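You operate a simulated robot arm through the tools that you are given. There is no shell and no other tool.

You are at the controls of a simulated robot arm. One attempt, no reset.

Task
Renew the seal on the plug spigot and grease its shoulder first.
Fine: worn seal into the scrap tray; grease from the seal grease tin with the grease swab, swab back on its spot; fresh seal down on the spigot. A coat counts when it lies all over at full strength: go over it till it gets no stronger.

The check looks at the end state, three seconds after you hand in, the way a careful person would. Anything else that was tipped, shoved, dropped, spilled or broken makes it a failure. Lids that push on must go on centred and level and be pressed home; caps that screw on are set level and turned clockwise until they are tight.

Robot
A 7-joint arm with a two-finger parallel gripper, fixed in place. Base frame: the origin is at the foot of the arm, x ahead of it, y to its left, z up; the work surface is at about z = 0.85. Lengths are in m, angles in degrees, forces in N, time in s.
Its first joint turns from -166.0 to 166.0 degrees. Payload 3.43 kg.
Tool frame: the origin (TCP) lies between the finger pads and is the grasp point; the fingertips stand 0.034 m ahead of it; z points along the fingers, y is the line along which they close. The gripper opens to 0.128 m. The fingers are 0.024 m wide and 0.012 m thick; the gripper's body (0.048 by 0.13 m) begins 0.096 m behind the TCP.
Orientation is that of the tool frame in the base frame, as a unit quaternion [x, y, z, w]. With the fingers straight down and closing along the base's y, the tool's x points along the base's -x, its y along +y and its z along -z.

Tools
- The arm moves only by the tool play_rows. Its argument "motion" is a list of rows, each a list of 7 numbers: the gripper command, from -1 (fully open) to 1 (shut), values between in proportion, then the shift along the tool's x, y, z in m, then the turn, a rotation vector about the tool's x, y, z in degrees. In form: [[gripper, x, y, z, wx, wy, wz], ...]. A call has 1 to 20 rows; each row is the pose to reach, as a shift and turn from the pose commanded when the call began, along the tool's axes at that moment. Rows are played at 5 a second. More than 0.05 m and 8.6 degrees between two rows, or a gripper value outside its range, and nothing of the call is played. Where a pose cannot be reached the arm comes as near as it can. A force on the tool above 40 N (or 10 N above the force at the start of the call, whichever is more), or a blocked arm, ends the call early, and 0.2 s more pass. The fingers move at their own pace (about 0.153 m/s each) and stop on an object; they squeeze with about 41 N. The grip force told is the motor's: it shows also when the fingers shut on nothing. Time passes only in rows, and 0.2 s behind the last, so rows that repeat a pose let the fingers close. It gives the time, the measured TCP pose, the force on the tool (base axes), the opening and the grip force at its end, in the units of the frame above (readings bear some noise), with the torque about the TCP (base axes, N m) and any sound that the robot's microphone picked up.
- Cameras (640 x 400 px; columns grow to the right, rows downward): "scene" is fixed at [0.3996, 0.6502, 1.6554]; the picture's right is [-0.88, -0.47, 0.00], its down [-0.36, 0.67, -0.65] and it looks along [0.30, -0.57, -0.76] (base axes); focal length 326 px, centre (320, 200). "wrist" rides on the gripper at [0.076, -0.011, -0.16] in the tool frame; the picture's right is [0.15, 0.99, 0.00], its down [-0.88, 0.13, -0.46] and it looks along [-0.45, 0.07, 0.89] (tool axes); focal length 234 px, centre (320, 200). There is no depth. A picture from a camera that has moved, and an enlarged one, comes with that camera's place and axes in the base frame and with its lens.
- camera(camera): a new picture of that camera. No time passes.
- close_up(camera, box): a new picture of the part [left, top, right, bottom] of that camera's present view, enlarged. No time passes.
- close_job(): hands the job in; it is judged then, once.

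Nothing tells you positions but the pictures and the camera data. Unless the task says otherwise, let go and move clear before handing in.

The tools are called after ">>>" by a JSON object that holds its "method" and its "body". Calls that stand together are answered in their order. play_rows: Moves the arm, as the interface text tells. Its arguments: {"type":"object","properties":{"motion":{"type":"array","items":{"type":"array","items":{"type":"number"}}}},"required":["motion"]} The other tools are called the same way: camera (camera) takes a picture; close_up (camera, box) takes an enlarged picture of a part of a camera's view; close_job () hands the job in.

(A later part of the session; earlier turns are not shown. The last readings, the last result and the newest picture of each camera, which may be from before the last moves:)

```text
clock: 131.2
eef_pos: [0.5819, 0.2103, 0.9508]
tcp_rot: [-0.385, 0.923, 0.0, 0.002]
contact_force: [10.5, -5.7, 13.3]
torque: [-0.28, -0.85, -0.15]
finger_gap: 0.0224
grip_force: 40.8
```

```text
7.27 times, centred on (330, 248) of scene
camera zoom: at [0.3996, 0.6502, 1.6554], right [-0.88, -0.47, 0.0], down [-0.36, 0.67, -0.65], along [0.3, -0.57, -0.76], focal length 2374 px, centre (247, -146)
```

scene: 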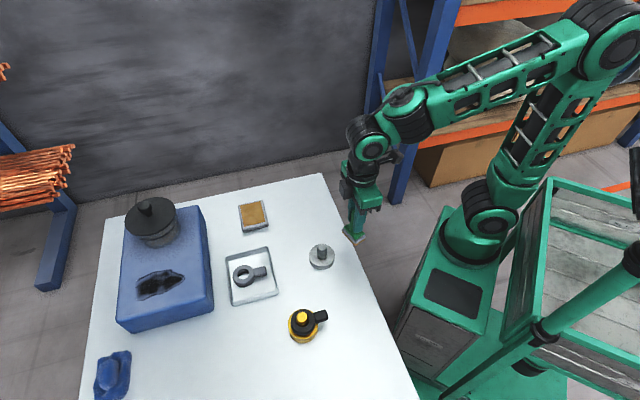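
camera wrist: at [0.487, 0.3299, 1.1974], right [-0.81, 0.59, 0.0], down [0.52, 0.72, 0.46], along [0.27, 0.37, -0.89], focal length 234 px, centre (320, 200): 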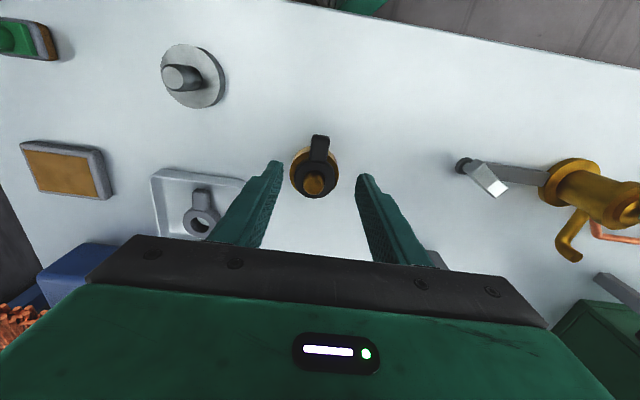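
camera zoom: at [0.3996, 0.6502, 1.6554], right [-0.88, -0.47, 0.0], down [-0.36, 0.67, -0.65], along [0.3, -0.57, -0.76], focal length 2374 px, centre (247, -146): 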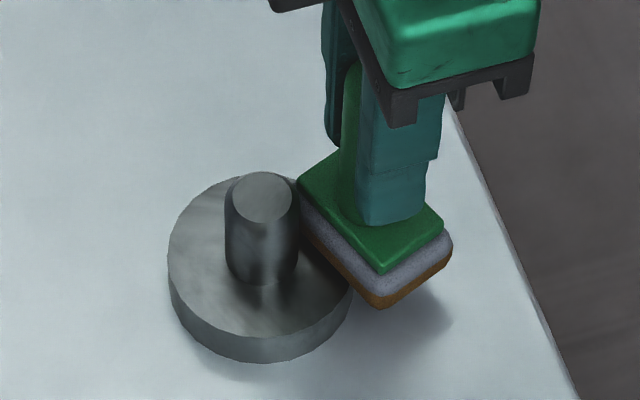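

>>> {"method": "play_rows", "body": {"motion": [[1, 0.002, 0, -0.01, 0, 0, 0], [1, 0.004, 0, -0.03, 0, 0, 0], [1, 0.02, 0, -0.05, 0, 0, 0], [1, 0.05, -0.01, -0.055, 0, 0, 0], [1, 0.05, -0.01, -0.055, 0, 0, 0]]}}

>>> {"method": "close_up", "body": {"camera": "scene", "box": [305, 235, 345, 272]}}

>>> {"method": "close_up", "body": {"camera": "scene", "box": [325, 205, 375, 250]}}

```text
clock: 132.4
eef_pos: [0.5543, 0.1672, 1.007]
tcp_rot: [-0.386, 0.923, 0.0, 0.0]
contact_force: [-0.2, -0.1, -1.5]
torque: [0.0, 0.02, -0.03]
finger_gap: 0.0224
grip_force: 40.8
```

```text
10.81 times, centred on (325, 254) of scene
camera zoom: at [0.3996, 0.6502, 1.6554], right [-0.88, -0.47, 0.0], down [-0.36, 0.67, -0.65], along [0.3, -0.57, -0.76], focal length 3530 px, centre (266, -378)
```

zoom: 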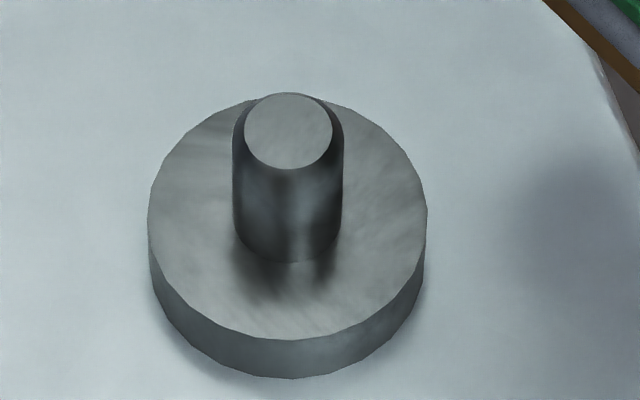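

```text
8.89 times, centred on (350, 228) of scene
camera zoom: at [0.3996, 0.6502, 1.6554], right [-0.88, -0.47, 0.0], down [-0.36, 0.67, -0.65], along [0.3, -0.57, -0.76], focal length 2902 px, centre (53, -44)
```

zoom: 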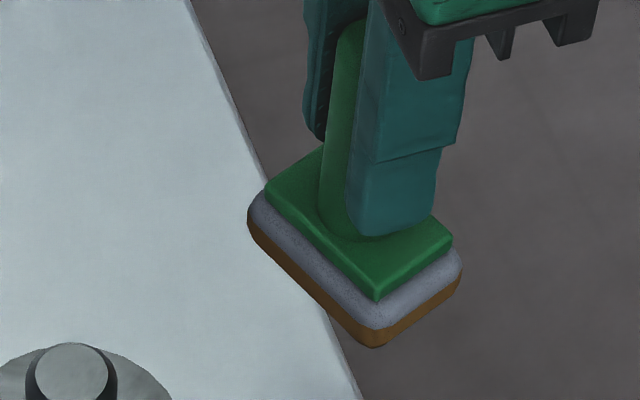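

The steel definitely takes no grease, so the brass one is the spigot after all and I'll need to work the grease on there more thoroughly (brown on brass is simply hard to see when thin). First the swab goes back to its spot so I can move the black seal back to its stand.

>>> {"method": "play_rows", "body": {"motion": [[1, -0.01, -0.025, -0.01, 0, 0, 3], [1, -0.025, -0.062, -0.01, 0, 0, 7], [1, -0.04, -0.099, -0.01, 0, 0, 11], [1, -0.055, -0.136, -0.01, 0, 0, 15], [1, -0.07, -0.172, -0.01, 0, 0, 17.2], [1, -0.08, -0.1971, -0.01, 0, 0, 17.2], [1, -0.08, -0.1971, -0.01, 0, 0, 17.2], [1, -0.08, -0.1971, -0.01, 0, 0, 17.2]]}}

>>> {"method": "close_up", "body": {"camera": "wrist", "box": [250, 100, 390, 250]}}

>>> {"method": "close_up", "body": {"camera": "scene", "box": [270, 140, 350, 215]}}

```text
clock: 134.2
eef_pos: [0.7509, 0.085, 1.0162]
tcp_rot: [-0.243, 0.97, 0.0, 0.0]
contact_force: [0.4, -0.1, -0.3]
torque: [-0.01, -0.01, 0.0]
finger_gap: 0.0227
grip_force: 41.3
```

```text
2.67 times, centred on (320, 175) of wrist
camera zoom: at [0.6894, 0.0395, 1.1748], right [-0.6, 0.8, 0.0], down [0.71, 0.53, 0.46], along [0.37, 0.27, -0.89], focal length 624 px, centre (320, 267)
```

zoom: 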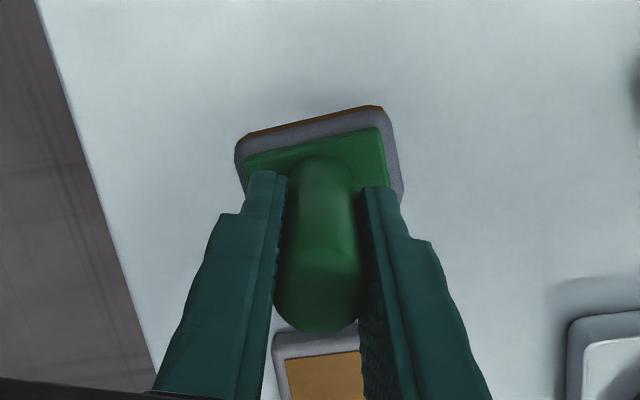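

```text
5.33 times, centred on (310, 178) of scene
camera zoom: at [0.3996, 0.6502, 1.6554], right [-0.88, -0.47, 0.0], down [-0.36, 0.67, -0.65], along [0.3, -0.57, -0.76], focal length 1741 px, centre (373, 320)
```

zoom: 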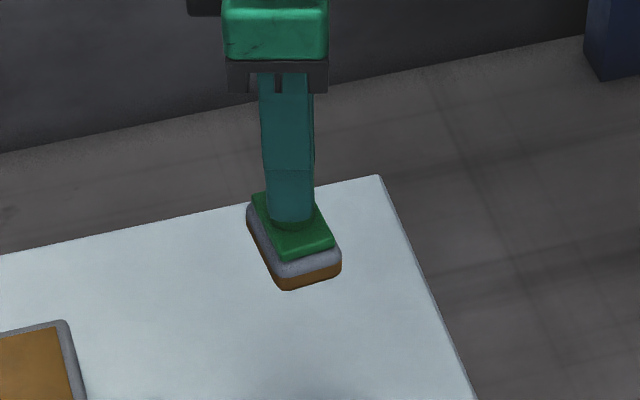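

Pad direction is right again (parallel to the tin). Lowering the swab onto its spot.

>>> {"method": "play_rows", "body": {"motion": [[1, 0, 0, 0.03, 0, 0, 0], [1, 0, 0.0007, 0.06, 0, 0, 0], [1, 0, 0.0007, 0.078, 0, 0, 0], [1, 0, 0.0007, 0.085, 0, 0, 0], [1, 0, 0.0007, 0.085, 0, 0, 0]]}}

>>> {"method": "play_rows", "body": {"motion": [[1, 0, 0, 0.001, 0, 0, 0], [1, 0, 0, 0.002, 0, 0, 0], [1, 0, 0, 0.002, 0, 0, 0]]}}

```text
clock: 135.4
eef_pos: [0.75, 0.0859, 0.9307]
tcp_rot: [-0.244, 0.97, 0.0, 0.001]
contact_force: [-1.9, -0.2, 5.3]
torque: [0.02, 0.36, 0.03]
finger_gap: 0.0223
grip_force: 41.0
```

```text
clock: 136.2
eef_pos: [0.7499, 0.0864, 0.9315]
tcp_rot: [-0.244, 0.97, 0.0, 0.003]
contact_force: [0.6, -2.0, 33.2]
torque: [-0.19, 0.62, -0.04]
finger_gap: 0.0224
grip_force: 41.0
```

Already down; easing off and checking its position.

>>> {"method": "play_rows", "body": {"motion": [[1, 0, 0, -0.002, 0, 0, 0], [1, 0, 0, -0.002, 0, 0, 0]]}}

>>> {"method": "close_up", "body": {"camera": "scene", "box": [270, 150, 350, 225]}}

```text
clock: 136.8
eef_pos: [0.7493, 0.0876, 0.9321]
tcp_rot: [-0.243, 0.97, 0.001, 0.001]
contact_force: [8.4, 0.8, 9.5]
torque: [0.12, -0.56, -0.05]
finger_gap: 0.0226
grip_force: 41.3
```

```text
5.33 times, centred on (310, 188) of scene
camera zoom: at [0.3996, 0.6502, 1.6554], right [-0.88, -0.47, 0.0], down [-0.36, 0.67, -0.65], along [0.3, -0.57, -0.76], focal length 1741 px, centre (373, 267)
```

zoom: 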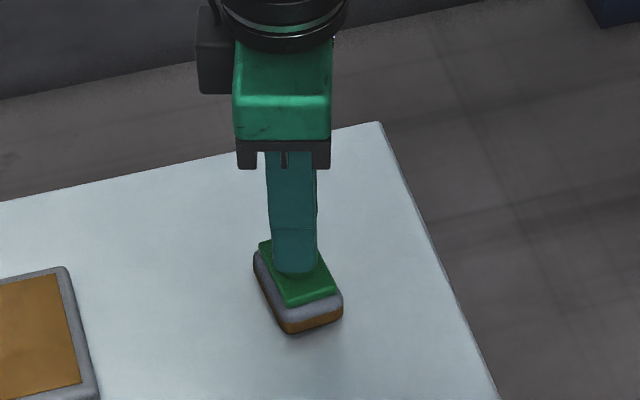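

>>> {"method": "play_rows", "body": {"motion": [[1, 0, 0, -0.0008, 0, 0, 0], [0.6, 0, 0, -0.0008, 0, 0, 0], [0.3, 0, 0, -0.0008, 0, 0, 0], [0, 0, 0, -0.0008, 0, 0, 0], [0, 0, 0, -0.0008, 0, 0, 0], [0, 0, 0, -0.03, 0, 0, 0], [0, 0, 0, -0.07, 0, 0, 0], [0, 0, 0, -0.11, 0, 0, 0]]}}

>>> {"method": "close_up", "body": {"camera": "scene", "box": [270, 150, 350, 225]}}

>>> {"method": "close_up", "body": {"camera": "wrist", "box": [230, 100, 410, 250]}}

```text
clock: 138.7
eef_pos: [0.7499, 0.0859, 1.0416]
tcp_rot: [-0.243, 0.97, -0.001, 0.0]
contact_force: [0.2, -0.2, -0.3]
torque: [0.02, 0.05, 0.05]
finger_gap: 0.0642
grip_force: 0.1
```

```text
5.33 times, centred on (310, 188) of scene
camera zoom: at [0.3996, 0.6502, 1.6554], right [-0.88, -0.47, 0.0], down [-0.36, 0.67, -0.65], along [0.3, -0.57, -0.76], focal length 1741 px, centre (373, 267)
```

zoom: 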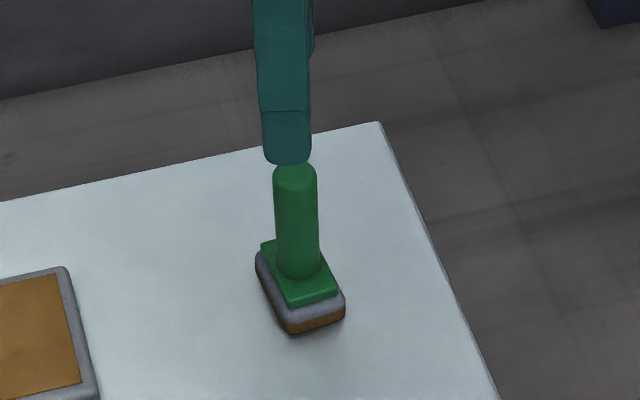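

```text
2.67 times, centred on (320, 175) of wrist
camera zoom: at [0.6892, 0.0404, 1.2], right [-0.6, 0.8, 0.0], down [0.71, 0.53, 0.46], along [0.37, 0.27, -0.89], focal length 624 px, centre (320, 267)
```

zoom: 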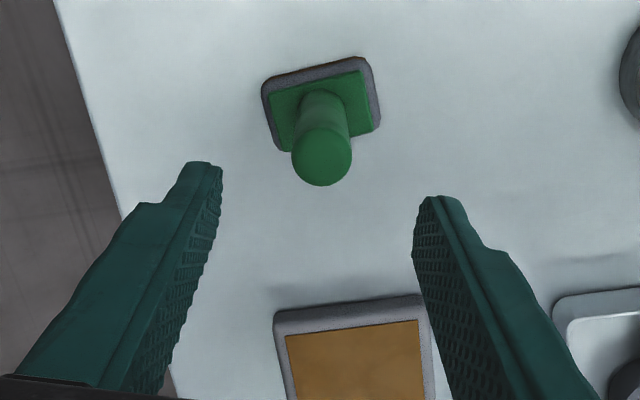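

Swab is standing on its spot. Now to take the black seal off the brass post and put it back on the steel stand.

>>> {"method": "play_rows", "body": {"motion": [[0, 0.003, 0.02, 0, 0, 0, -2], [0, 0.008, 0.058, 0, 0, 0, -4], [0, 0.013, 0.098, 0, 0, 0, -6], [0, 0.0185, 0.138, 0, 0, 0, -8], [0, 0.024, 0.178, 0, 0, 0, -10], [0, 0.029, 0.218, 0, 0, 0, -12], [0, 0.0345, 0.258, 0, 0, 0, -14], [0, 0.04, 0.298, 0, 0, 0, -16], [0, 0.045, 0.337, 0, 0, 0, -17.4], [0, 0.0498, 0.3725, 0, 0, 0, -17.4], [0, 0.0498, 0.3725, 0, 0, 0, -17.4], [0, 0.0498, 0.3725, 0, 0, 0, -17.4]]}}

>>> {"method": "play_rows", "body": {"motion": [[0, 0, 0, 0.03, 0, 0, 0], [0, 0, 0, 0.06, 0, 0, 0], [0, 0, 0, 0.08, 0, 0, 0], [0, 0, 0, 0.08, 0, 0, 0]]}}

>>> {"method": "close_up", "body": {"camera": "wrist", "box": [230, 140, 410, 250]}}

```text
clock: 141.2
eef_pos: [0.5288, 0.3899, 1.0413]
tcp_rot: [-0.387, 0.922, 0.0, 0.001]
contact_force: [-0.4, 0.5, 0.5]
torque: [0.02, 0.02, -0.04]
finger_gap: 0.0641
grip_force: 0.0
```

```text
clock: 142.2
eef_pos: [0.5296, 0.3913, 0.9621]
tcp_rot: [-0.387, 0.922, 0.0, 0.001]
contact_force: [0.0, -0.5, -0.2]
torque: [-0.01, 0.02, -0.01]
finger_gap: 0.064
grip_force: 0.2
```

```text
3.56 times, centred on (320, 195) of wrist
camera zoom: at [0.4856, 0.3298, 1.1203], right [-0.81, 0.59, 0.0], down [0.52, 0.72, 0.46], along [0.27, 0.37, -0.89], focal length 833 px, centre (320, 218)
```

zoom: 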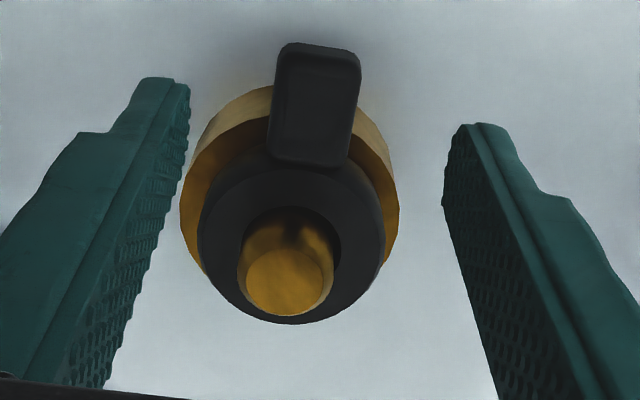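

Aligned. Down to grip height, close, and lift.

>>> {"method": "play_rows", "body": {"motion": [[0, 0, -0.001, 0.025, 0, 0, 0], [0, 0, -0.001, 0.045, 0, 0, 0], [0, 0, -0.001, 0.053, 0, 0, 0], [0.4, 0, -0.001, 0.053, 0, 0, 0], [0.7, 0, -0.001, 0.053, 0, 0, 0], [1, 0, -0.001, 0.053, 0, 0, 0], [1, 0, -0.001, 0.053, 0, 0, 0], [1, 0, -0.001, 0.053, 0, 0, 0]]}}

>>> {"method": "play_rows", "body": {"motion": [[1, 0, 0, -0.004, 0, 0, 0], [1, 0, 0, -0.01, 0, 0, 0], [1, 0, 0, -0.018, 0, 0, 0], [1, 0, 0, -0.026, 0, 0, 0], [1, 0, 0, -0.026, 0, 0, 0]]}}

>>> {"method": "close_up", "body": {"camera": "scene", "box": [270, 280, 350, 350]}}

```text
clock: 144.1
eef_pos: [0.531, 0.3903, 0.9085]
tcp_rot: [-0.387, 0.922, 0.0, 0.0]
contact_force: [2.1, -2.8, -1.2]
torque: [-0.1, 0.03, -0.17]
finger_gap: 0.0228
grip_force: 40.5
```

```text
clock: 145.2
eef_pos: [0.5296, 0.392, 0.9335]
tcp_rot: [-0.388, 0.922, 0.001, 0.001]
contact_force: [0.9, -0.2, -1.1]
torque: [-0.01, 0.0, -0.04]
finger_gap: 0.0226
grip_force: 41.1
```

```text
5.71 times, centred on (310, 315) of scene
camera zoom: at [0.3996, 0.6502, 1.6554], right [-0.88, -0.47, 0.0], down [-0.36, 0.67, -0.65], along [0.3, -0.57, -0.76], focal length 1866 px, centre (377, -457)
```

zoom: 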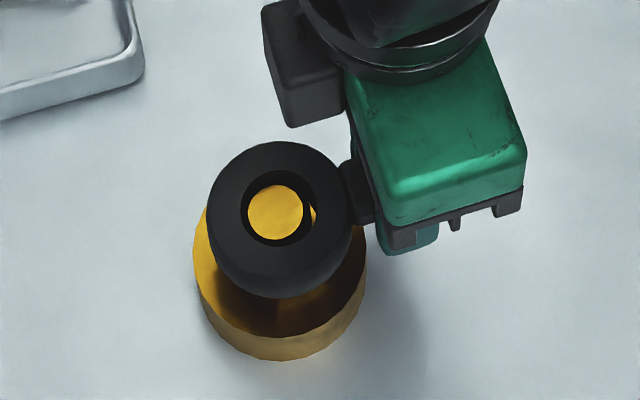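

Holding well. Raising fully and carrying it to the steel stand.

>>> {"method": "play_rows", "body": {"motion": [[1, 0, 0, -0.025, 0, 0, 0], [1, 0, 0, -0.055, 0, 0, 0], [1, 0.01, -0.017, -0.07, 0, 0, 0], [1, 0.03, -0.05, -0.07, 0, 0, 0], [1, 0.05, -0.084, -0.07, 0, 0, 0], [1, 0.07, -0.118, -0.07, 0, 0, 0], [1, 0.09, -0.152, -0.07, 0, 0, 0], [1, 0.1011, -0.1704, -0.07, 0, 0, 0], [1, 0.1011, -0.1704, -0.07, 0, 0, 0], [1, 0.1011, -0.1704, -0.07, 0, 0, 0]]}}

>>> {"method": "close_up", "body": {"camera": "scene", "box": [300, 215, 360, 270]}}

>>> {"method": "close_up", "body": {"camera": "scene", "box": [283, 303, 323, 343]}}

```text
clock: 147.4
eef_pos: [0.5826, 0.1986, 1.003]
tcp_rot: [-0.388, 0.922, -0.001, 0.001]
contact_force: [0.1, -0.3, -1.4]
torque: [0.0, 0.04, 0.01]
finger_gap: 0.0228
grip_force: 40.4
```

```text
7.27 times, centred on (330, 242) of scene
camera zoom: at [0.3996, 0.6502, 1.6554], right [-0.88, -0.47, 0.0], down [-0.36, 0.67, -0.65], along [0.3, -0.57, -0.76], focal length 2374 px, centre (247, -109)
```

zoom: 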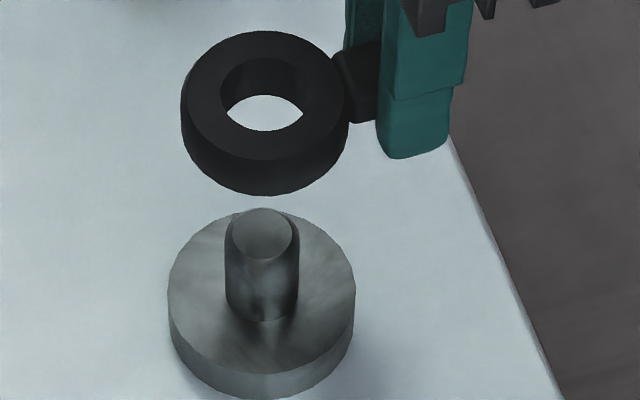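

```text
10.00 times, centred on (303, 323) of scene
camera zoom: at [0.3996, 0.6502, 1.6554], right [-0.88, -0.47, 0.0], down [-0.36, 0.67, -0.65], along [0.3, -0.57, -0.76], focal length 3265 px, centre (490, -1030)
```

zoom: 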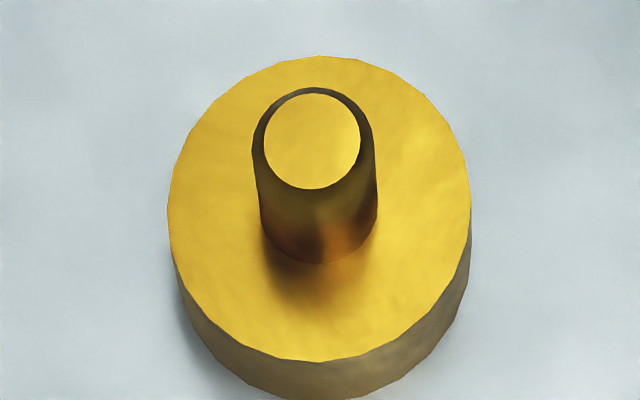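

The ring is concentric over the steel stand. Lowering it on.

>>> {"method": "play_rows", "body": {"motion": [[1, 0, 0, 0.02, 0, 0, 0], [1, 0, 0, 0.04, 0, 0, 0], [1, 0, 0, 0.055, 0, 0, 0], [1, 0, 0, 0.065, 0, 0, 0], [1, 0, 0, 0.075, 0, 0, 0], [1, 0, 0, 0.075, 0, 0, 0]]}}

>>> {"method": "close_up", "body": {"camera": "scene", "box": [300, 225, 360, 280]}}

```text
clock: 148.8
eef_pos: [0.5802, 0.2001, 0.9299]
tcp_rot: [-0.387, 0.922, 0.0, 0.0]
contact_force: [0.3, 0.0, -0.8]
torque: [0.0, -0.02, 0.02]
finger_gap: 0.0225
grip_force: 40.7
```

```text
7.27 times, centred on (330, 252) of scene
camera zoom: at [0.3996, 0.6502, 1.6554], right [-0.88, -0.47, 0.0], down [-0.36, 0.67, -0.65], along [0.3, -0.57, -0.76], focal length 2374 px, centre (247, -182)
```

zoom: 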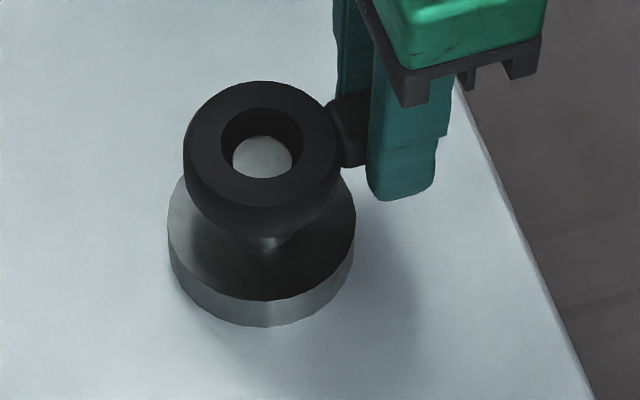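

>>> {"method": "play_rows", "body": {"motion": [[1, 0, 0, 0.008, 0, 0, 0], [1, 0, 0, 0.016, 0, 0, 0], [1, 0, 0, 0.023, 0, 0, 0], [1, 0, 0, 0.028, 0, 0, 0], [1, 0, 0, 0.028, 0, 0, 0]]}}

>>> {"method": "play_rows", "body": {"motion": [[0.5, 0, 0, 0, 0, 0, 0], [0.2, 0, 0, 0, 0, 0, 0], [0, 0, 0, 0, 0, 0, 0], [0, 0, 0, -0.01, 0, 0, 0], [0, 0, 0, -0.04, 0, 0, 0], [0, 0, 0, -0.08, 0, 0, 0], [0, 0, 0, -0.12, 0, 0, 0], [0, 0, 0, -0.14, 0, 0, 0]]}}

>>> {"method": "close_up", "body": {"camera": "scene", "box": [300, 225, 360, 280]}}

```text
clock: 150.1
eef_pos: [0.5815, 0.1989, 0.9013]
tcp_rot: [-0.387, 0.922, 0.0, 0.0]
contact_force: [0.2, -0.2, -1.0]
torque: [0.02, -0.01, 0.03]
finger_gap: 0.0228
grip_force: 41.2
```

```text
clock: 151.8
eef_pos: [0.5818, 0.1981, 1.0413]
tcp_rot: [-0.388, 0.922, 0.0, 0.0]
contact_force: [0.1, 0.1, 0.1]
torque: [-0.03, 0.02, 0.02]
finger_gap: 0.0639
grip_force: 0.0
```

```text
7.27 times, centred on (330, 252) of scene
camera zoom: at [0.3996, 0.6502, 1.6554], right [-0.88, -0.47, 0.0], down [-0.36, 0.67, -0.65], along [0.3, -0.57, -0.76], focal length 2374 px, centre (247, -182)
```

zoom: 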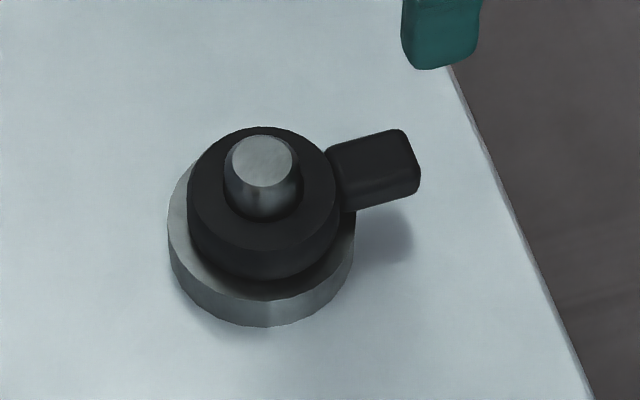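

Black seal is back on its stand, just as found. Going for the swab again.

>>> {"method": "play_rows", "body": {"motion": [[0, -0.005, -0.025, 0, 0, 0, 0], [0, -0.012, -0.062, 0, 0, 0, 0], [0, -0.019, -0.1, 0, 0, 0, 0], [0, -0.0265, -0.138, 0, 0, 0, 0], [0, -0.034, -0.175, 0, 0, 0, 0], [0, -0.0384, -0.1988, 0, 0, 0, 0], [0, -0.0384, -0.1988, 0, 0, 0, 0], [0, -0.0384, -0.1988, 0, 0, 0, 0]]}}

>>> {"method": "close_up", "body": {"camera": "wrist", "box": [250, 100, 390, 200]}}

```text
clock: 153.7
eef_pos: [0.7498, 0.0889, 1.0419]
tcp_rot: [-0.388, 0.922, 0.001, 0.0]
contact_force: [0.3, 0.0, -0.2]
torque: [0.0, 0.03, 0.01]
finger_gap: 0.0638
grip_force: 0.1
```

```text
4.00 times, centred on (320, 150) of wrist
camera zoom: at [0.7061, 0.0261, 1.2003], right [-0.81, 0.59, 0.0], down [0.52, 0.72, 0.46], along [0.27, 0.37, -0.89], focal length 937 px, centre (320, 400)
```

zoom: 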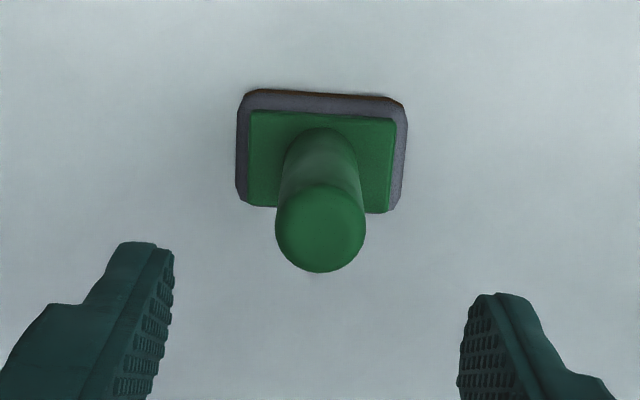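

>>> {"method": "play_rows", "body": {"motion": [[0, 0.002, 0.0004, 0.03, 0, 0, 0], [0, 0.002, 0.0004, 0.065, 0, 0, 0], [0, 0.002, 0.0004, 0.095, 0, 0, 0], [0, 0.002, 0.0004, 0.111, 0, 0, 0], [0, 0.002, 0.0004, 0.111, 0, 0, 0], [0.4, 0.002, 0.0004, 0.111, 0, 0, 0], [0.7, 0.002, 0.0004, 0.111, 0, 0, 0], [1, 0.002, 0.0004, 0.111, 0, 0, 0], [1, 0.002, 0.0004, 0.111, 0, 0, 0], [1, 0.002, 0.0004, 0.111, 0, 0, 0]]}}

>>> {"method": "play_rows", "body": {"motion": [[1, 0, 0, -0.004, 0, 0, 0], [1, 0, 0, -0.012, 0, 0, 0], [1, 0, 0, -0.025, 0, 0, 0], [1, 0, 0, -0.045, 0, 0, 0], [1, 0, 0, -0.06, 0, 0, 0], [1, 0, 0, -0.06, 0, 0, 0]]}}

>>> {"method": "close_up", "body": {"camera": "scene", "box": [270, 145, 350, 220]}}

```text
clock: 155.8
eef_pos: [0.749, 0.0864, 0.9304]
tcp_rot: [-0.387, 0.922, 0.0, 0.0]
contact_force: [-0.4, 0.0, -1.0]
torque: [0.0, 0.03, 0.0]
finger_gap: 0.0238
grip_force: 41.0
```

```text
clock: 157.2
eef_pos: [0.7474, 0.0857, 0.9901]
tcp_rot: [-0.387, 0.922, 0.0, 0.002]
contact_force: [0.1, 0.3, -0.6]
torque: [0.06, 0.05, -0.02]
finger_gap: 0.0234
grip_force: 41.1
```

```text
5.33 times, centred on (310, 182) of scene
camera zoom: at [0.3996, 0.6502, 1.6554], right [-0.88, -0.47, 0.0], down [-0.36, 0.67, -0.65], along [0.3, -0.57, -0.76], focal length 1741 px, centre (373, 293)
```

zoom: 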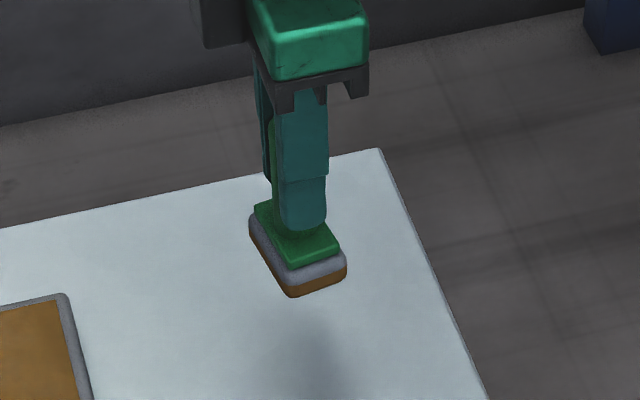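

Swab held firmly. Re-dipping lightly in the grease.

>>> {"method": "play_rows", "body": {"motion": [[1, -0.02, 0, -0.01, 0, 0, 0], [1, -0.055, 0, -0.02, 0, 0, 0], [1, -0.09, 0, -0.02, 0, 0, 0], [1, -0.125, 0, -0.02, 0, 0, 0], [1, -0.155, 0, -0.02, 0, 0, 0], [1, -0.1708, 0, -0.02, 0, 0, 0], [1, -0.1708, 0, -0.01, 0, 0, 0], [1, -0.1708, 0, 0.015, 0, 0, 0], [1, -0.1708, 0, 0.027, 0, 0, 0], [1, -0.1708, 0, 0.027, 0, 0, 0]]}}

>>> {"method": "play_rows", "body": {"motion": [[1, 0, 0, 0.001, 0, 0, 0], [1, 0, 0, 0.002, 0, 0, 0], [1, 0, 0, 0.002, 0, 0, 0]]}}

```text
clock: 159.4
eef_pos: [0.8679, 0.2092, 0.9635]
tcp_rot: [-0.387, 0.922, 0.0, 0.0]
contact_force: [-0.6, -0.4, -1.7]
torque: [-0.04, 0.01, 0.01]
finger_gap: 0.0229
grip_force: 41.1
```

```text
clock: 160.2
eef_pos: [0.8678, 0.208, 0.9614]
tcp_rot: [-0.387, 0.922, 0.0, 0.001]
contact_force: [0.3, 0.0, -0.5]
torque: [-0.02, -0.02, 0.01]
finger_gap: 0.0229
grip_force: 40.9
```

>>> {"method": "play_rows", "body": {"motion": [[1, 0, 0, 0.001, 0, 0, 0], [1, 0, 0, 0.002, 0, 0, 0], [1, 0, 0, 0.002, 0, 0, 0]]}}

```text
clock: 161.1
eef_pos: [0.8695, 0.2091, 0.9596]
tcp_rot: [-0.388, 0.922, 0.0, 0.0]
contact_force: [-0.2, -0.3, -0.9]
torque: [0.01, 0.0, -0.03]
finger_gap: 0.0227
grip_force: 41.3
```

>>> {"method": "play_rows", "body": {"motion": [[1, 0, 0, 0.001, 0, 0, 0], [1, 0, 0, 0.001, 0, 0, 0]]}}

>>> {"method": "play_rows", "body": {"motion": [[1, 0, 0, 0.001, 0, 0, 0], [1, 0, 0, 0.001, 0, 0, 0]]}}

```text
clock: 161.7
eef_pos: [0.8682, 0.2082, 0.9577]
tcp_rot: [-0.388, 0.922, 0.0, 0.0]
contact_force: [-0.1, 0.1, -1.9]
torque: [0.0, 0.03, -0.01]
finger_gap: 0.0228
grip_force: 40.9
```

```text
clock: 162.2
eef_pos: [0.8683, 0.2088, 0.9573]
tcp_rot: [-0.388, 0.922, 0.002, 0.0]
contact_force: [-0.1, -0.7, -0.1]
torque: [0.01, -0.01, 0.02]
finger_gap: 0.0229
grip_force: 40.8
```

>>> {"method": "play_rows", "body": {"motion": [[1, 0, 0, 0.001, 0, 0, 0], [1, 0, 0, 0.001, 0, 0, 0]]}}

>>> {"method": "close_up", "body": {"camera": "scene", "box": [220, 175, 290, 240]}}

```text
clock: 162.8
eef_pos: [0.868, 0.2089, 0.9568]
tcp_rot: [-0.388, 0.922, 0.0, 0.0]
contact_force: [0.5, 0.1, -0.5]
torque: [-0.03, 0.02, 0.0]
finger_gap: 0.0226
grip_force: 40.9
```

```text
6.15 times, centred on (255, 208) of scene
camera zoom: at [0.3996, 0.6502, 1.6554], right [-0.88, -0.47, 0.0], down [-0.36, 0.67, -0.65], along [0.3, -0.57, -0.76], focal length 2009 px, centre (720, 154)
```

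zoom: 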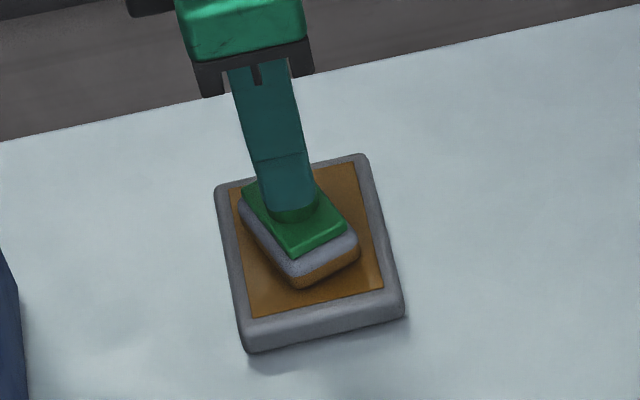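

The handle settles onto its flats when gripped (pad now turned ~20°), which is stable. Continuing down to the grease.

>>> {"method": "play_rows", "body": {"motion": [[1, 0, 0, 0.001, 0, 0, 0], [1, 0, 0, 0.001, 0, 0, 0]]}}

>>> {"method": "play_rows", "body": {"motion": [[1, 0, 0, 0.001, 0, 0, 0], [1, 0, 0, 0.001, 0, 0, 0]]}}

```text
clock: 163.4
eef_pos: [0.8684, 0.2082, 0.9545]
tcp_rot: [-0.388, 0.922, 0.0, 0.0]
contact_force: [0.2, -0.9, -0.6]
torque: [-0.03, 0.03, 0.02]
finger_gap: 0.0224
grip_force: 41.2
```

```text
clock: 164.1
eef_pos: [0.8674, 0.2093, 0.9546]
tcp_rot: [-0.388, 0.922, 0.0, 0.001]
contact_force: [0.4, 0.5, 3.5]
torque: [0.01, 0.04, -0.1]
finger_gap: 0.0225
grip_force: 40.9
```

Light contact. A short dwell with small movements to load the pad.

>>> {"method": "play_rows", "body": {"motion": [[1, 0.002, 0, 0.0005, 0, 0, 0], [1, 0.004, 0, 0.0005, 0, 0, 0], [1, 0.002, 0.002, 0.0005, 0, 0, 0], [1, 0, 0.004, 0.0005, 0, 0, 0], [1, -0.002, 0.002, 0.0005, 0, 0, 0], [1, -0.004, 0, 0.0005, 0, 0, 0], [1, -0.002, -0.002, 0.0005, 0, 0, 0], [1, 0, -0.004, 0.0005, 0, 0, 0], [1, 0, 0, 0.0005, 0, 0, 0], [1, 0, 0, -0.01, 0, 0, 0], [1, 0, 0, -0.03, 0, 0, 0], [1, 0, 0, -0.05, 0, 0, 0], [1, 0, 0, -0.05, 0, 0, 0]]}}

>>> {"method": "close_up", "body": {"camera": "scene", "box": [220, 165, 290, 230]}}

>>> {"method": "close_up", "body": {"camera": "wrist", "box": [250, 100, 390, 250]}}

```text
clock: 166.8
eef_pos: [0.8676, 0.2081, 1.0047]
tcp_rot: [-0.388, 0.921, 0.0, 0.0]
contact_force: [0.7, -0.6, -1.4]
torque: [0.01, 0.05, -0.01]
finger_gap: 0.0224
grip_force: 40.9
```

```text
6.15 times, centred on (255, 198) of scene
camera zoom: at [0.3996, 0.6502, 1.6554], right [-0.88, -0.47, 0.0], down [-0.36, 0.67, -0.65], along [0.3, -0.57, -0.76], focal length 2009 px, centre (720, 215)
```

zoom: 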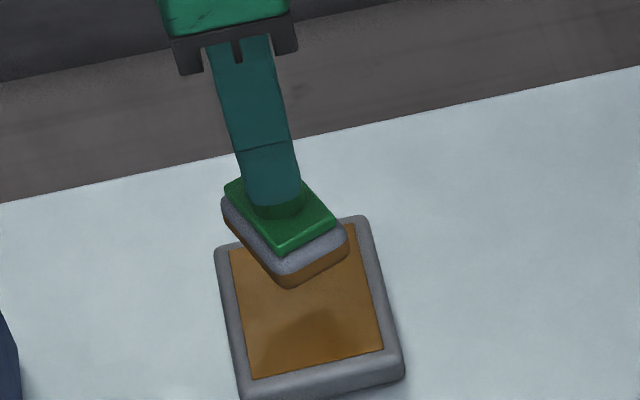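

```text
2.67 times, centred on (320, 175) of wrist
camera zoom: at [0.8236, 0.1457, 1.1632], right [-0.81, 0.59, 0.0], down [0.52, 0.72, 0.46], along [0.27, 0.37, -0.89], focal length 624 px, centre (320, 267)
```

zoom: 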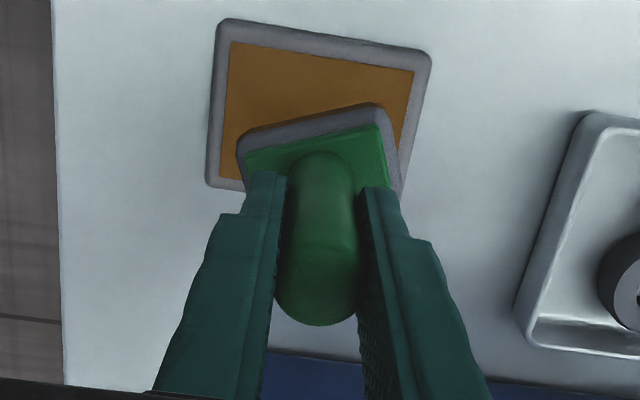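

Loaded again. Carrying it to the brass spigot, robot side.

>>> {"method": "play_rows", "body": {"motion": [[1, 0.003, 0.012, -0.01, 0, 0, 0], [1, 0.01, 0.04, -0.02, 0, 0, 0], [1, 0.019, 0.078, -0.02, 0, 0, 0], [1, 0.028, 0.116, -0.02, 0, 0, 0], [1, 0.038, 0.154, -0.02, 0, 0, 0], [1, 0.0475, 0.192, -0.02, 0, 0, 0], [1, 0.057, 0.23, -0.02, 0, 0, 0], [1, 0.0665, 0.268, -0.02, 0, 0, 0], [1, 0.0755, 0.305, -0.02, 0, 0, 0], [1, 0.083, 0.335, -0.02, 0, 0, 0], [1, 0.0884, 0.3571, -0.02, 0, 0, 0], [1, 0.0884, 0.3571, -0.02, 0, 0, 0], [1, 0.0884, 0.3571, -0.02, 0, 0, 0]]}}

>>> {"method": "close_up", "body": {"camera": "scene", "box": [265, 265, 355, 345]}}

>>> {"method": "close_up", "body": {"camera": "wrist", "box": [250, 100, 390, 250]}}

```text
clock: 169.7
eef_pos: [0.5509, 0.3949, 1.0248]
tcp_rot: [-0.388, 0.922, 0.0, 0.0]
contact_force: [0.0, 0.7, -1.3]
torque: [0.01, 0.0, -0.01]
finger_gap: 0.0228
grip_force: 40.9
```

```text
5.00 times, centred on (310, 305) of scene
camera zoom: at [0.3996, 0.6502, 1.6554], right [-0.88, -0.47, 0.0], down [-0.36, 0.67, -0.65], along [0.3, -0.57, -0.76], focal length 1632 px, centre (370, -325)
```

zoom: 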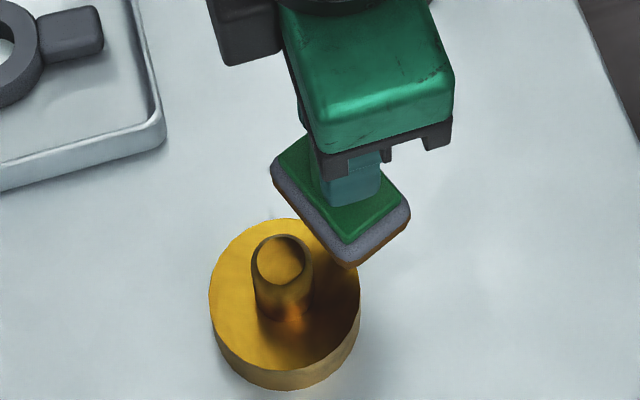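

```text
2.67 times, centred on (320, 175) of wrist
camera zoom: at [0.5065, 0.3329, 1.1838], right [-0.81, 0.59, 0.0], down [0.52, 0.72, 0.46], along [0.27, 0.37, -0.89], focal length 624 px, centre (320, 267)
```

zoom: 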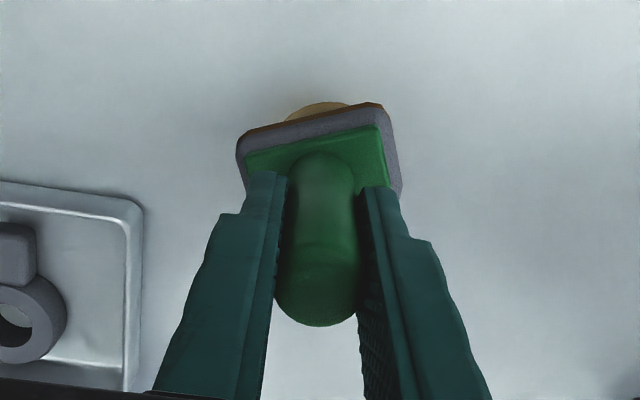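

>>> {"method": "play_rows", "body": {"motion": [[1, 0, 0, 0.02, 0, 0, 0], [1, 0, 0, 0.04, 0, 0, 0], [1, 0, 0, 0.056, 0, 0, 0], [1, 0, 0, 0.062, 0, 0, 0], [1, 0, 0, 0.062, 0, 0, 0]]}}

>>> {"method": "play_rows", "body": {"motion": [[1, 0, 0, 0.001, 0, 0, 0], [1, 0, 0, 0.002, 0, 0, 0], [1, 0, 0, 0.002, 0, 0, 0]]}}

```text
clock: 170.8
eef_pos: [0.5495, 0.3941, 0.9638]
tcp_rot: [-0.387, 0.922, 0.001, 0.002]
contact_force: [-3.8, -10.4, 34.2]
torque: [-0.44, 0.05, -0.09]
finger_gap: 0.0227
grip_force: 41.4
```

```text
clock: 171.7
eef_pos: [0.5511, 0.3951, 0.9621]
tcp_rot: [-0.387, 0.922, 0.001, 0.002]
contact_force: [0.3, -4.0, 36.2]
torque: [0.1, -0.41, -0.07]
finger_gap: 0.0225
grip_force: 41.0
```

Contact earlier and harder than expected. Lifting 3 mm and looking.

>>> {"method": "play_rows", "body": {"motion": [[1, 0.001, 0, -0.003, 0, 0, 0], [1, 0.001, 0, -0.003, 0, 0, 0]]}}

>>> {"method": "close_up", "body": {"camera": "scene", "box": [275, 285, 345, 345]}}

>>> {"method": "close_up", "body": {"camera": "wrist", "box": [250, 100, 390, 250]}}

```text
clock: 172.2
eef_pos: [0.5493, 0.3936, 0.9622]
tcp_rot: [-0.388, 0.922, -0.001, -0.002]
contact_force: [-0.2, 0.4, -1.0]
torque: [-0.01, 0.02, -0.01]
finger_gap: 0.0226
grip_force: 40.7
```

```text
6.67 times, centred on (310, 315) of scene
camera zoom: at [0.3996, 0.6502, 1.6554], right [-0.88, -0.47, 0.0], down [-0.36, 0.67, -0.65], along [0.3, -0.57, -0.76], focal length 2176 px, centre (387, -567)
```

zoom: 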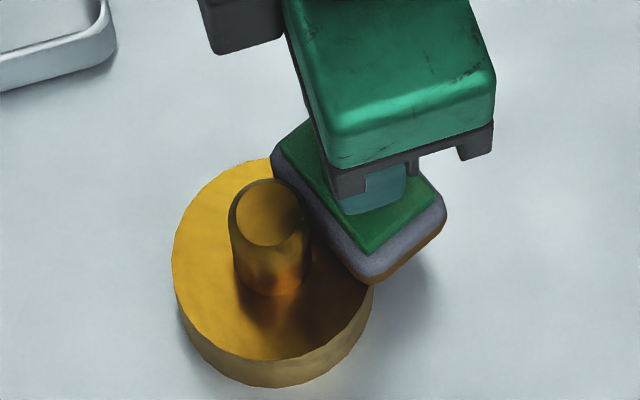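

```text
2.67 times, centred on (320, 175) of wrist
camera zoom: at [0.5056, 0.3318, 1.1212], right [-0.81, 0.59, 0.0], down [0.52, 0.72, 0.45], along [0.27, 0.37, -0.89], focal length 624 px, centre (320, 267)
```

zoom: 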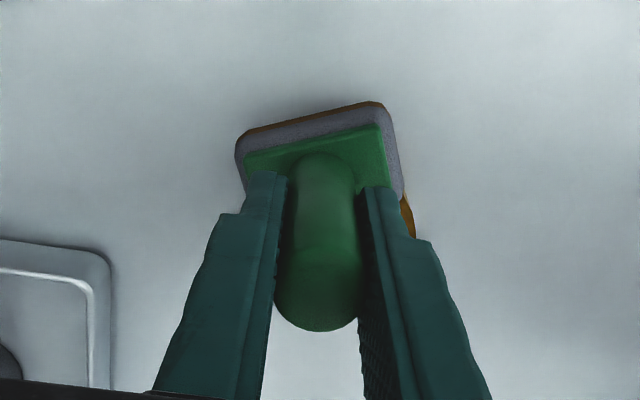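

>>> {"method": "play_rows", "body": {"motion": [[1, 0, 0, 0.001, 0, 0, 0], [1, 0, 0, 0.0015, 0, 0, 0], [1, 0, 0, 0.0015, 0, 0, 0]]}}

```text
clock: 173.1
eef_pos: [0.549, 0.3945, 0.9625]
tcp_rot: [-0.387, 0.922, 0.0, 0.0]
contact_force: [0.0, 0.0, 0.9]
torque: [-0.01, 0.02, -0.02]
finger_gap: 0.0223
grip_force: 41.0
```

Light contact. Now long strokes along this side.

>>> {"method": "play_rows", "body": {"motion": [[1, 0.0016, 0.0047, 0.0005, 0, 0, 0], [1, 0.0033, 0.0094, 0.0005, 0, 0, 0], [1, 0.0049, 0.0142, 0.0005, 0, 0, 0], [1, 0.0066, 0.0189, 0.0005, 0, 0, 0], [1, 0.0049, 0.0142, 0.0005, 0, 0, 0], [1, 0.0033, 0.0094, 0.0005, 0, 0, 0], [1, 0.0016, 0.0047, 0.0005, 0, 0, 0], [1, 0, 0, 0.0005, 0, 0, 0], [1, -0.0016, -0.0047, 0.0005, 0, 0, 0], [1, -0.0033, -0.0094, 0.0005, 0, 0, 0], [1, -0.0049, -0.0142, 0.0005, 0, 0, 0], [1, -0.0066, -0.0189, 0.0005, 0, 0, 0], [1, -0.0049, -0.0142, 0.0005, 0, 0, 0], [1, -0.0033, -0.0094, 0.0005, 0, 0, 0], [1, -0.0016, -0.0047, 0.0005, 0, 0, 0], [1, 0, 0, 0.0005, 0, 0, 0]]}}

>>> {"method": "close_up", "body": {"camera": "scene", "box": [275, 285, 345, 345]}}

```text
clock: 176.4
eef_pos: [0.5506, 0.3947, 0.9614]
tcp_rot: [-0.389, 0.921, 0.0, 0.0]
contact_force: [-0.1, -0.2, -1.1]
torque: [-0.03, 0.02, 0.02]
finger_gap: 0.0224
grip_force: 41.0
```

```text
6.67 times, centred on (310, 315) of scene
camera zoom: at [0.3996, 0.6502, 1.6554], right [-0.88, -0.47, 0.0], down [-0.36, 0.67, -0.65], along [0.3, -0.57, -0.76], focal length 2176 px, centre (387, -567)
```

zoom: 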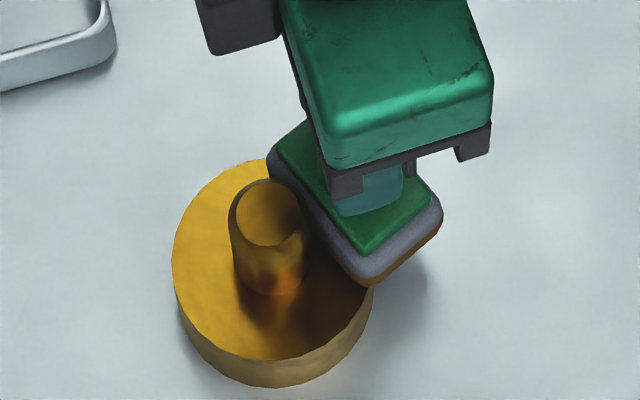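

Contact faded during the strokes. Pressing a little deeper and repeating.

>>> {"method": "play_rows", "body": {"motion": [[1, 0, 0, 0.001, 0, 0, 0], [1, 0, 0, 0.001, 0, 0, 0]]}}

```text
clock: 177.1
eef_pos: [0.5498, 0.3931, 0.9616]
tcp_rot: [-0.388, 0.922, 0.001, 0.001]
contact_force: [-2.6, -1.9, 9.2]
torque: [-0.04, -0.09, -0.03]
finger_gap: 0.0224
grip_force: 40.7
```

>>> {"method": "play_rows", "body": {"motion": [[1, 0.0016, 0.0047, 0, 0, 0, 0], [1, 0.0033, 0.0094, 0.0002, 0, 0, 0], [1, 0.0049, 0.0142, 0.0003, 0, 0, 0], [1, 0.0066, 0.0189, 0.0004, 0, 0, 0], [1, 0.0049, 0.0142, 0.0005, 0, 0, 0], [1, 0.0033, 0.0094, 0.0006, 0, 0, 0], [1, 0.0016, 0.0047, 0.0007, 0, 0, 0], [1, 0, 0, 0.0008, 0, 0, 0], [1, -0.0016, -0.0047, 0.0009, 0, 0, 0], [1, -0.0033, -0.0094, 0.001, 0, 0, 0], [1, -0.0049, -0.0142, 0.001, 0, 0, 0], [1, -0.0066, -0.0189, 0.001, 0, 0, 0], [1, -0.0049, -0.0142, 0.001, 0, 0, 0], [1, -0.0033, -0.0094, 0.001, 0, 0, 0]]}}

>>> {"method": "close_up", "body": {"camera": "scene", "box": [275, 285, 345, 345]}}

```text
clock: 180.1
eef_pos: [0.5622, 0.387, 0.9606]
tcp_rot: [-0.384, 0.923, 0.0, 0.001]
contact_force: [16.0, -8.8, 25.3]
torque: [-0.2, -0.76, -0.12]
finger_gap: 0.0229
grip_force: 40.9
```

```text
6.67 times, centred on (310, 315) of scene
camera zoom: at [0.3996, 0.6502, 1.6554], right [-0.88, -0.47, 0.0], down [-0.36, 0.67, -0.65], along [0.3, -0.57, -0.76], focal length 2176 px, centre (387, -567)
```

zoom: 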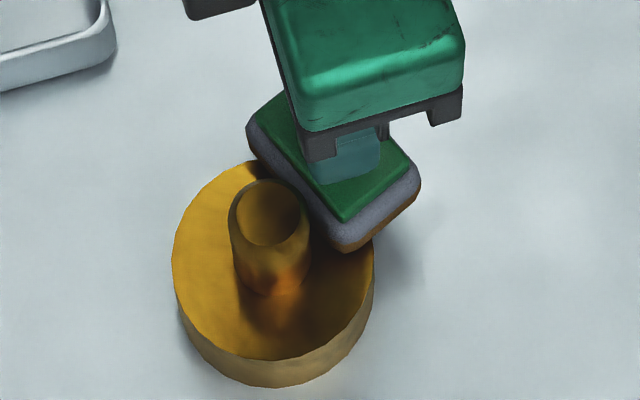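

Firm sliding contact this time. Lifting away to inspect with both cameras.

>>> {"method": "play_rows", "body": {"motion": [[1, 0, 0, -0.01, 0, 0, 0], [1, 0, 0, -0.03, 0, 0, 0], [1, 0.02, -0.02, -0.055, 0, 0, 0], [1, 0.04, -0.06, -0.06, 0, 0, 0], [1, 0.05, -0.1, -0.06, 0, 0, 0], [1, 0.05, -0.1, -0.06, 0, 0, 0]]}}

>>> {"method": "close_up", "body": {"camera": "scene", "box": [283, 303, 323, 343]}}

>>> {"method": "camera", "body": {"camera": "wrist"}}

```text
clock: 181.4
eef_pos: [0.5951, 0.2845, 1.0199]
tcp_rot: [-0.387, 0.922, 0.0, 0.0]
contact_force: [0.0, 0.0, -1.0]
torque: [0.02, 0.02, -0.01]
finger_gap: 0.0225
grip_force: 41.1
```

```text
10.00 times, centred on (303, 323) of scene
camera zoom: at [0.3996, 0.6502, 1.6554], right [-0.88, -0.47, 0.0], down [-0.36, 0.67, -0.65], along [0.3, -0.57, -0.76], focal length 3265 px, centre (490, -1030)
```

zoom: 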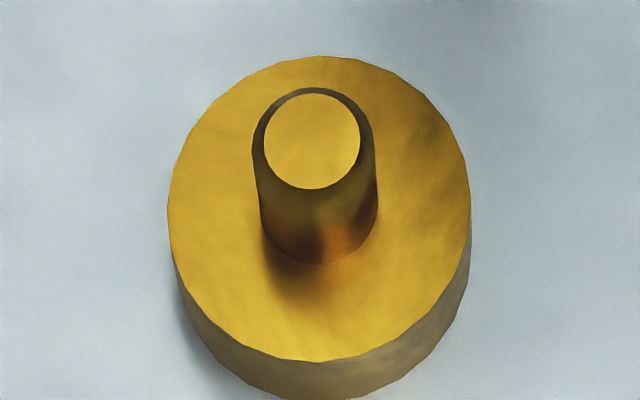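

```text
taken
camera wrist: at [0.5511, 0.2222, 1.1784], right [-0.81, 0.59, 0.0], down [0.52, 0.72, 0.46], along [0.27, 0.37, -0.89], focal length 234 px, centre (320, 200)
```

wrist: 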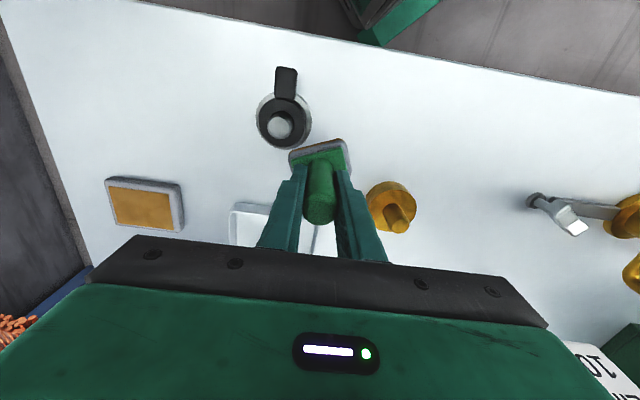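

>>> {"method": "close_up", "body": {"camera": "wrist", "box": [355, 170, 425, 240]}}

>>> {"method": "close_up", "body": {"camera": "scene", "box": [285, 305, 325, 335]}}

```text
5.71 times, centred on (390, 205) of wrist
camera zoom: at [0.5511, 0.2222, 1.1784], right [-0.81, 0.59, 0.0], down [0.52, 0.72, 0.46], along [0.27, 0.37, -0.89], focal length 1338 px, centre (-80, 171)
```

zoom: 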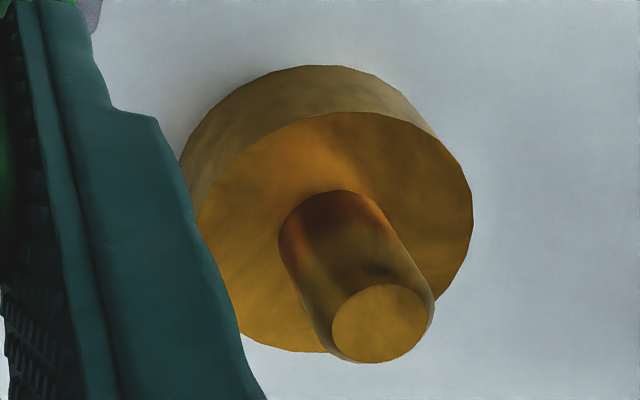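

```text
13.33 times, centred on (305, 320) of scene
camera zoom: at [0.3996, 0.6502, 1.6554], right [-0.88, -0.47, 0.0], down [-0.36, 0.67, -0.65], along [0.3, -0.57, -0.76], focal length 4353 px, centre (520, -1400)
```

zoom: 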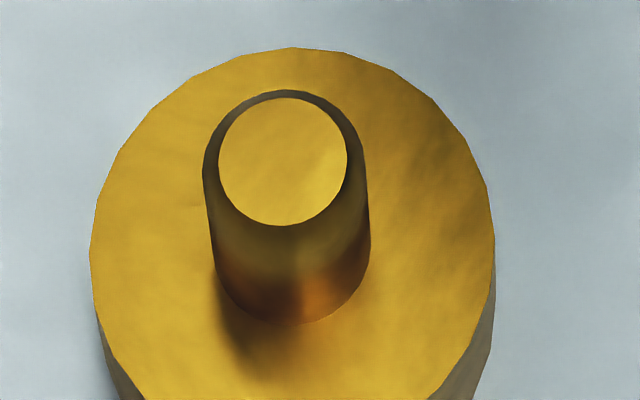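

Still no visible coat. I'll give one patch a much longer, brisker rub to find out whether it builds up slowly.

>>> {"method": "play_rows", "body": {"motion": [[1, -0.01, 0.03, 0, 0, 0, 0], [1, -0.03, 0.07, 0, 0, 0, 0], [1, -0.0467, 0.1094, 0.01, 0, 0, 0], [1, -0.0467, 0.1094, 0.035, 0, 0, 0], [1, -0.0467, 0.1094, 0.052, 0, 0, 0], [1, -0.0467, 0.1094, 0.0575, 0, 0, 0], [1, -0.0467, 0.1094, 0.0575, 0, 0, 0]]}}

```text
clock: 183.1
eef_pos: [0.5502, 0.3941, 0.9617]
tcp_rot: [-0.387, 0.922, 0.0, 0.0]
contact_force: [0.2, 0.2, -1.4]
torque: [-0.01, 0.02, 0.01]
finger_gap: 0.0226
grip_force: 41.4
```

>>> {"method": "play_rows", "body": {"motion": [[1, 0, 0, 0.0015, 0, 0, 0], [1, 0, 0, 0.0025, 0, 0, 0], [1, 0, 0, 0.0025, 0, 0, 0]]}}

```text
clock: 183.8
eef_pos: [0.5495, 0.3943, 0.9595]
tcp_rot: [-0.387, 0.922, 0.001, 0.0]
contact_force: [-0.4, 0.5, 7.6]
torque: [0.1, 0.04, 0.02]
finger_gap: 0.0226
grip_force: 41.0
```

>>> {"method": "play_rows", "body": {"motion": [[1, 0.0033, 0.0094, 0.0002, 0, 0, 0], [1, 0.0066, 0.0189, 0.0003, 0, 0, 0], [1, 0.0033, 0.0094, 0.0004, 0, 0, 0], [1, 0, 0, 0.0005, 0, 0, 0], [1, -0.0033, -0.0094, 0.0006, 0, 0, 0], [1, -0.0066, -0.0189, 0.0007, 0, 0, 0], [1, -0.0033, -0.0094, 0.0008, 0, 0, 0], [1, 0, 0, 0.0009, 0, 0, 0], [1, 0.0033, 0.0094, 0.001, 0, 0, 0], [1, 0.0066, 0.0189, 0.0011, 0, 0, 0], [1, 0.0033, 0.0094, 0.0012, 0, 0, 0], [1, 0, 0, 0.0012, 0, 0, 0], [1, -0.0033, -0.0094, 0.0012, 0, 0, 0], [1, -0.0066, -0.0189, 0.0012, 0, 0, 0], [1, -0.0033, -0.0094, 0.0012, 0, 0, 0], [1, 0, 0, 0.0012, 0, 0, 0], [1, 0.0033, 0.0094, 0.0012, 0, 0, 0], [1, 0.0066, 0.0189, 0.0012, 0, 0, 0], [1, 0.0033, 0.0094, 0.0012, 0, 0, 0], [1, 0, 0, 0.0012, 0, 0, 0]]}}

>>> {"method": "close_up", "body": {"camera": "scene", "box": [275, 285, 345, 345]}}

```text
clock: 188.1
eef_pos: [0.5481, 0.3957, 0.9584]
tcp_rot: [-0.391, 0.921, 0.0, 0.0]
contact_force: [-17.6, 3.2, 15.3]
torque: [0.13, 1.06, 0.08]
finger_gap: 0.0226
grip_force: 41.0
```

```text
6.67 times, centred on (310, 315) of scene
camera zoom: at [0.3996, 0.6502, 1.6554], right [-0.88, -0.47, 0.0], down [-0.36, 0.67, -0.65], along [0.3, -0.57, -0.76], focal length 2176 px, centre (387, -567)
```

zoom: 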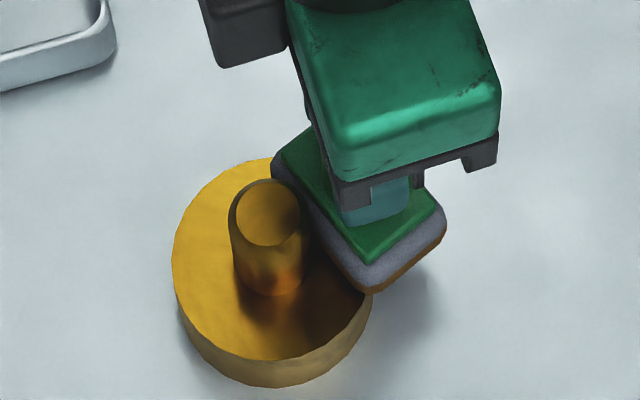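

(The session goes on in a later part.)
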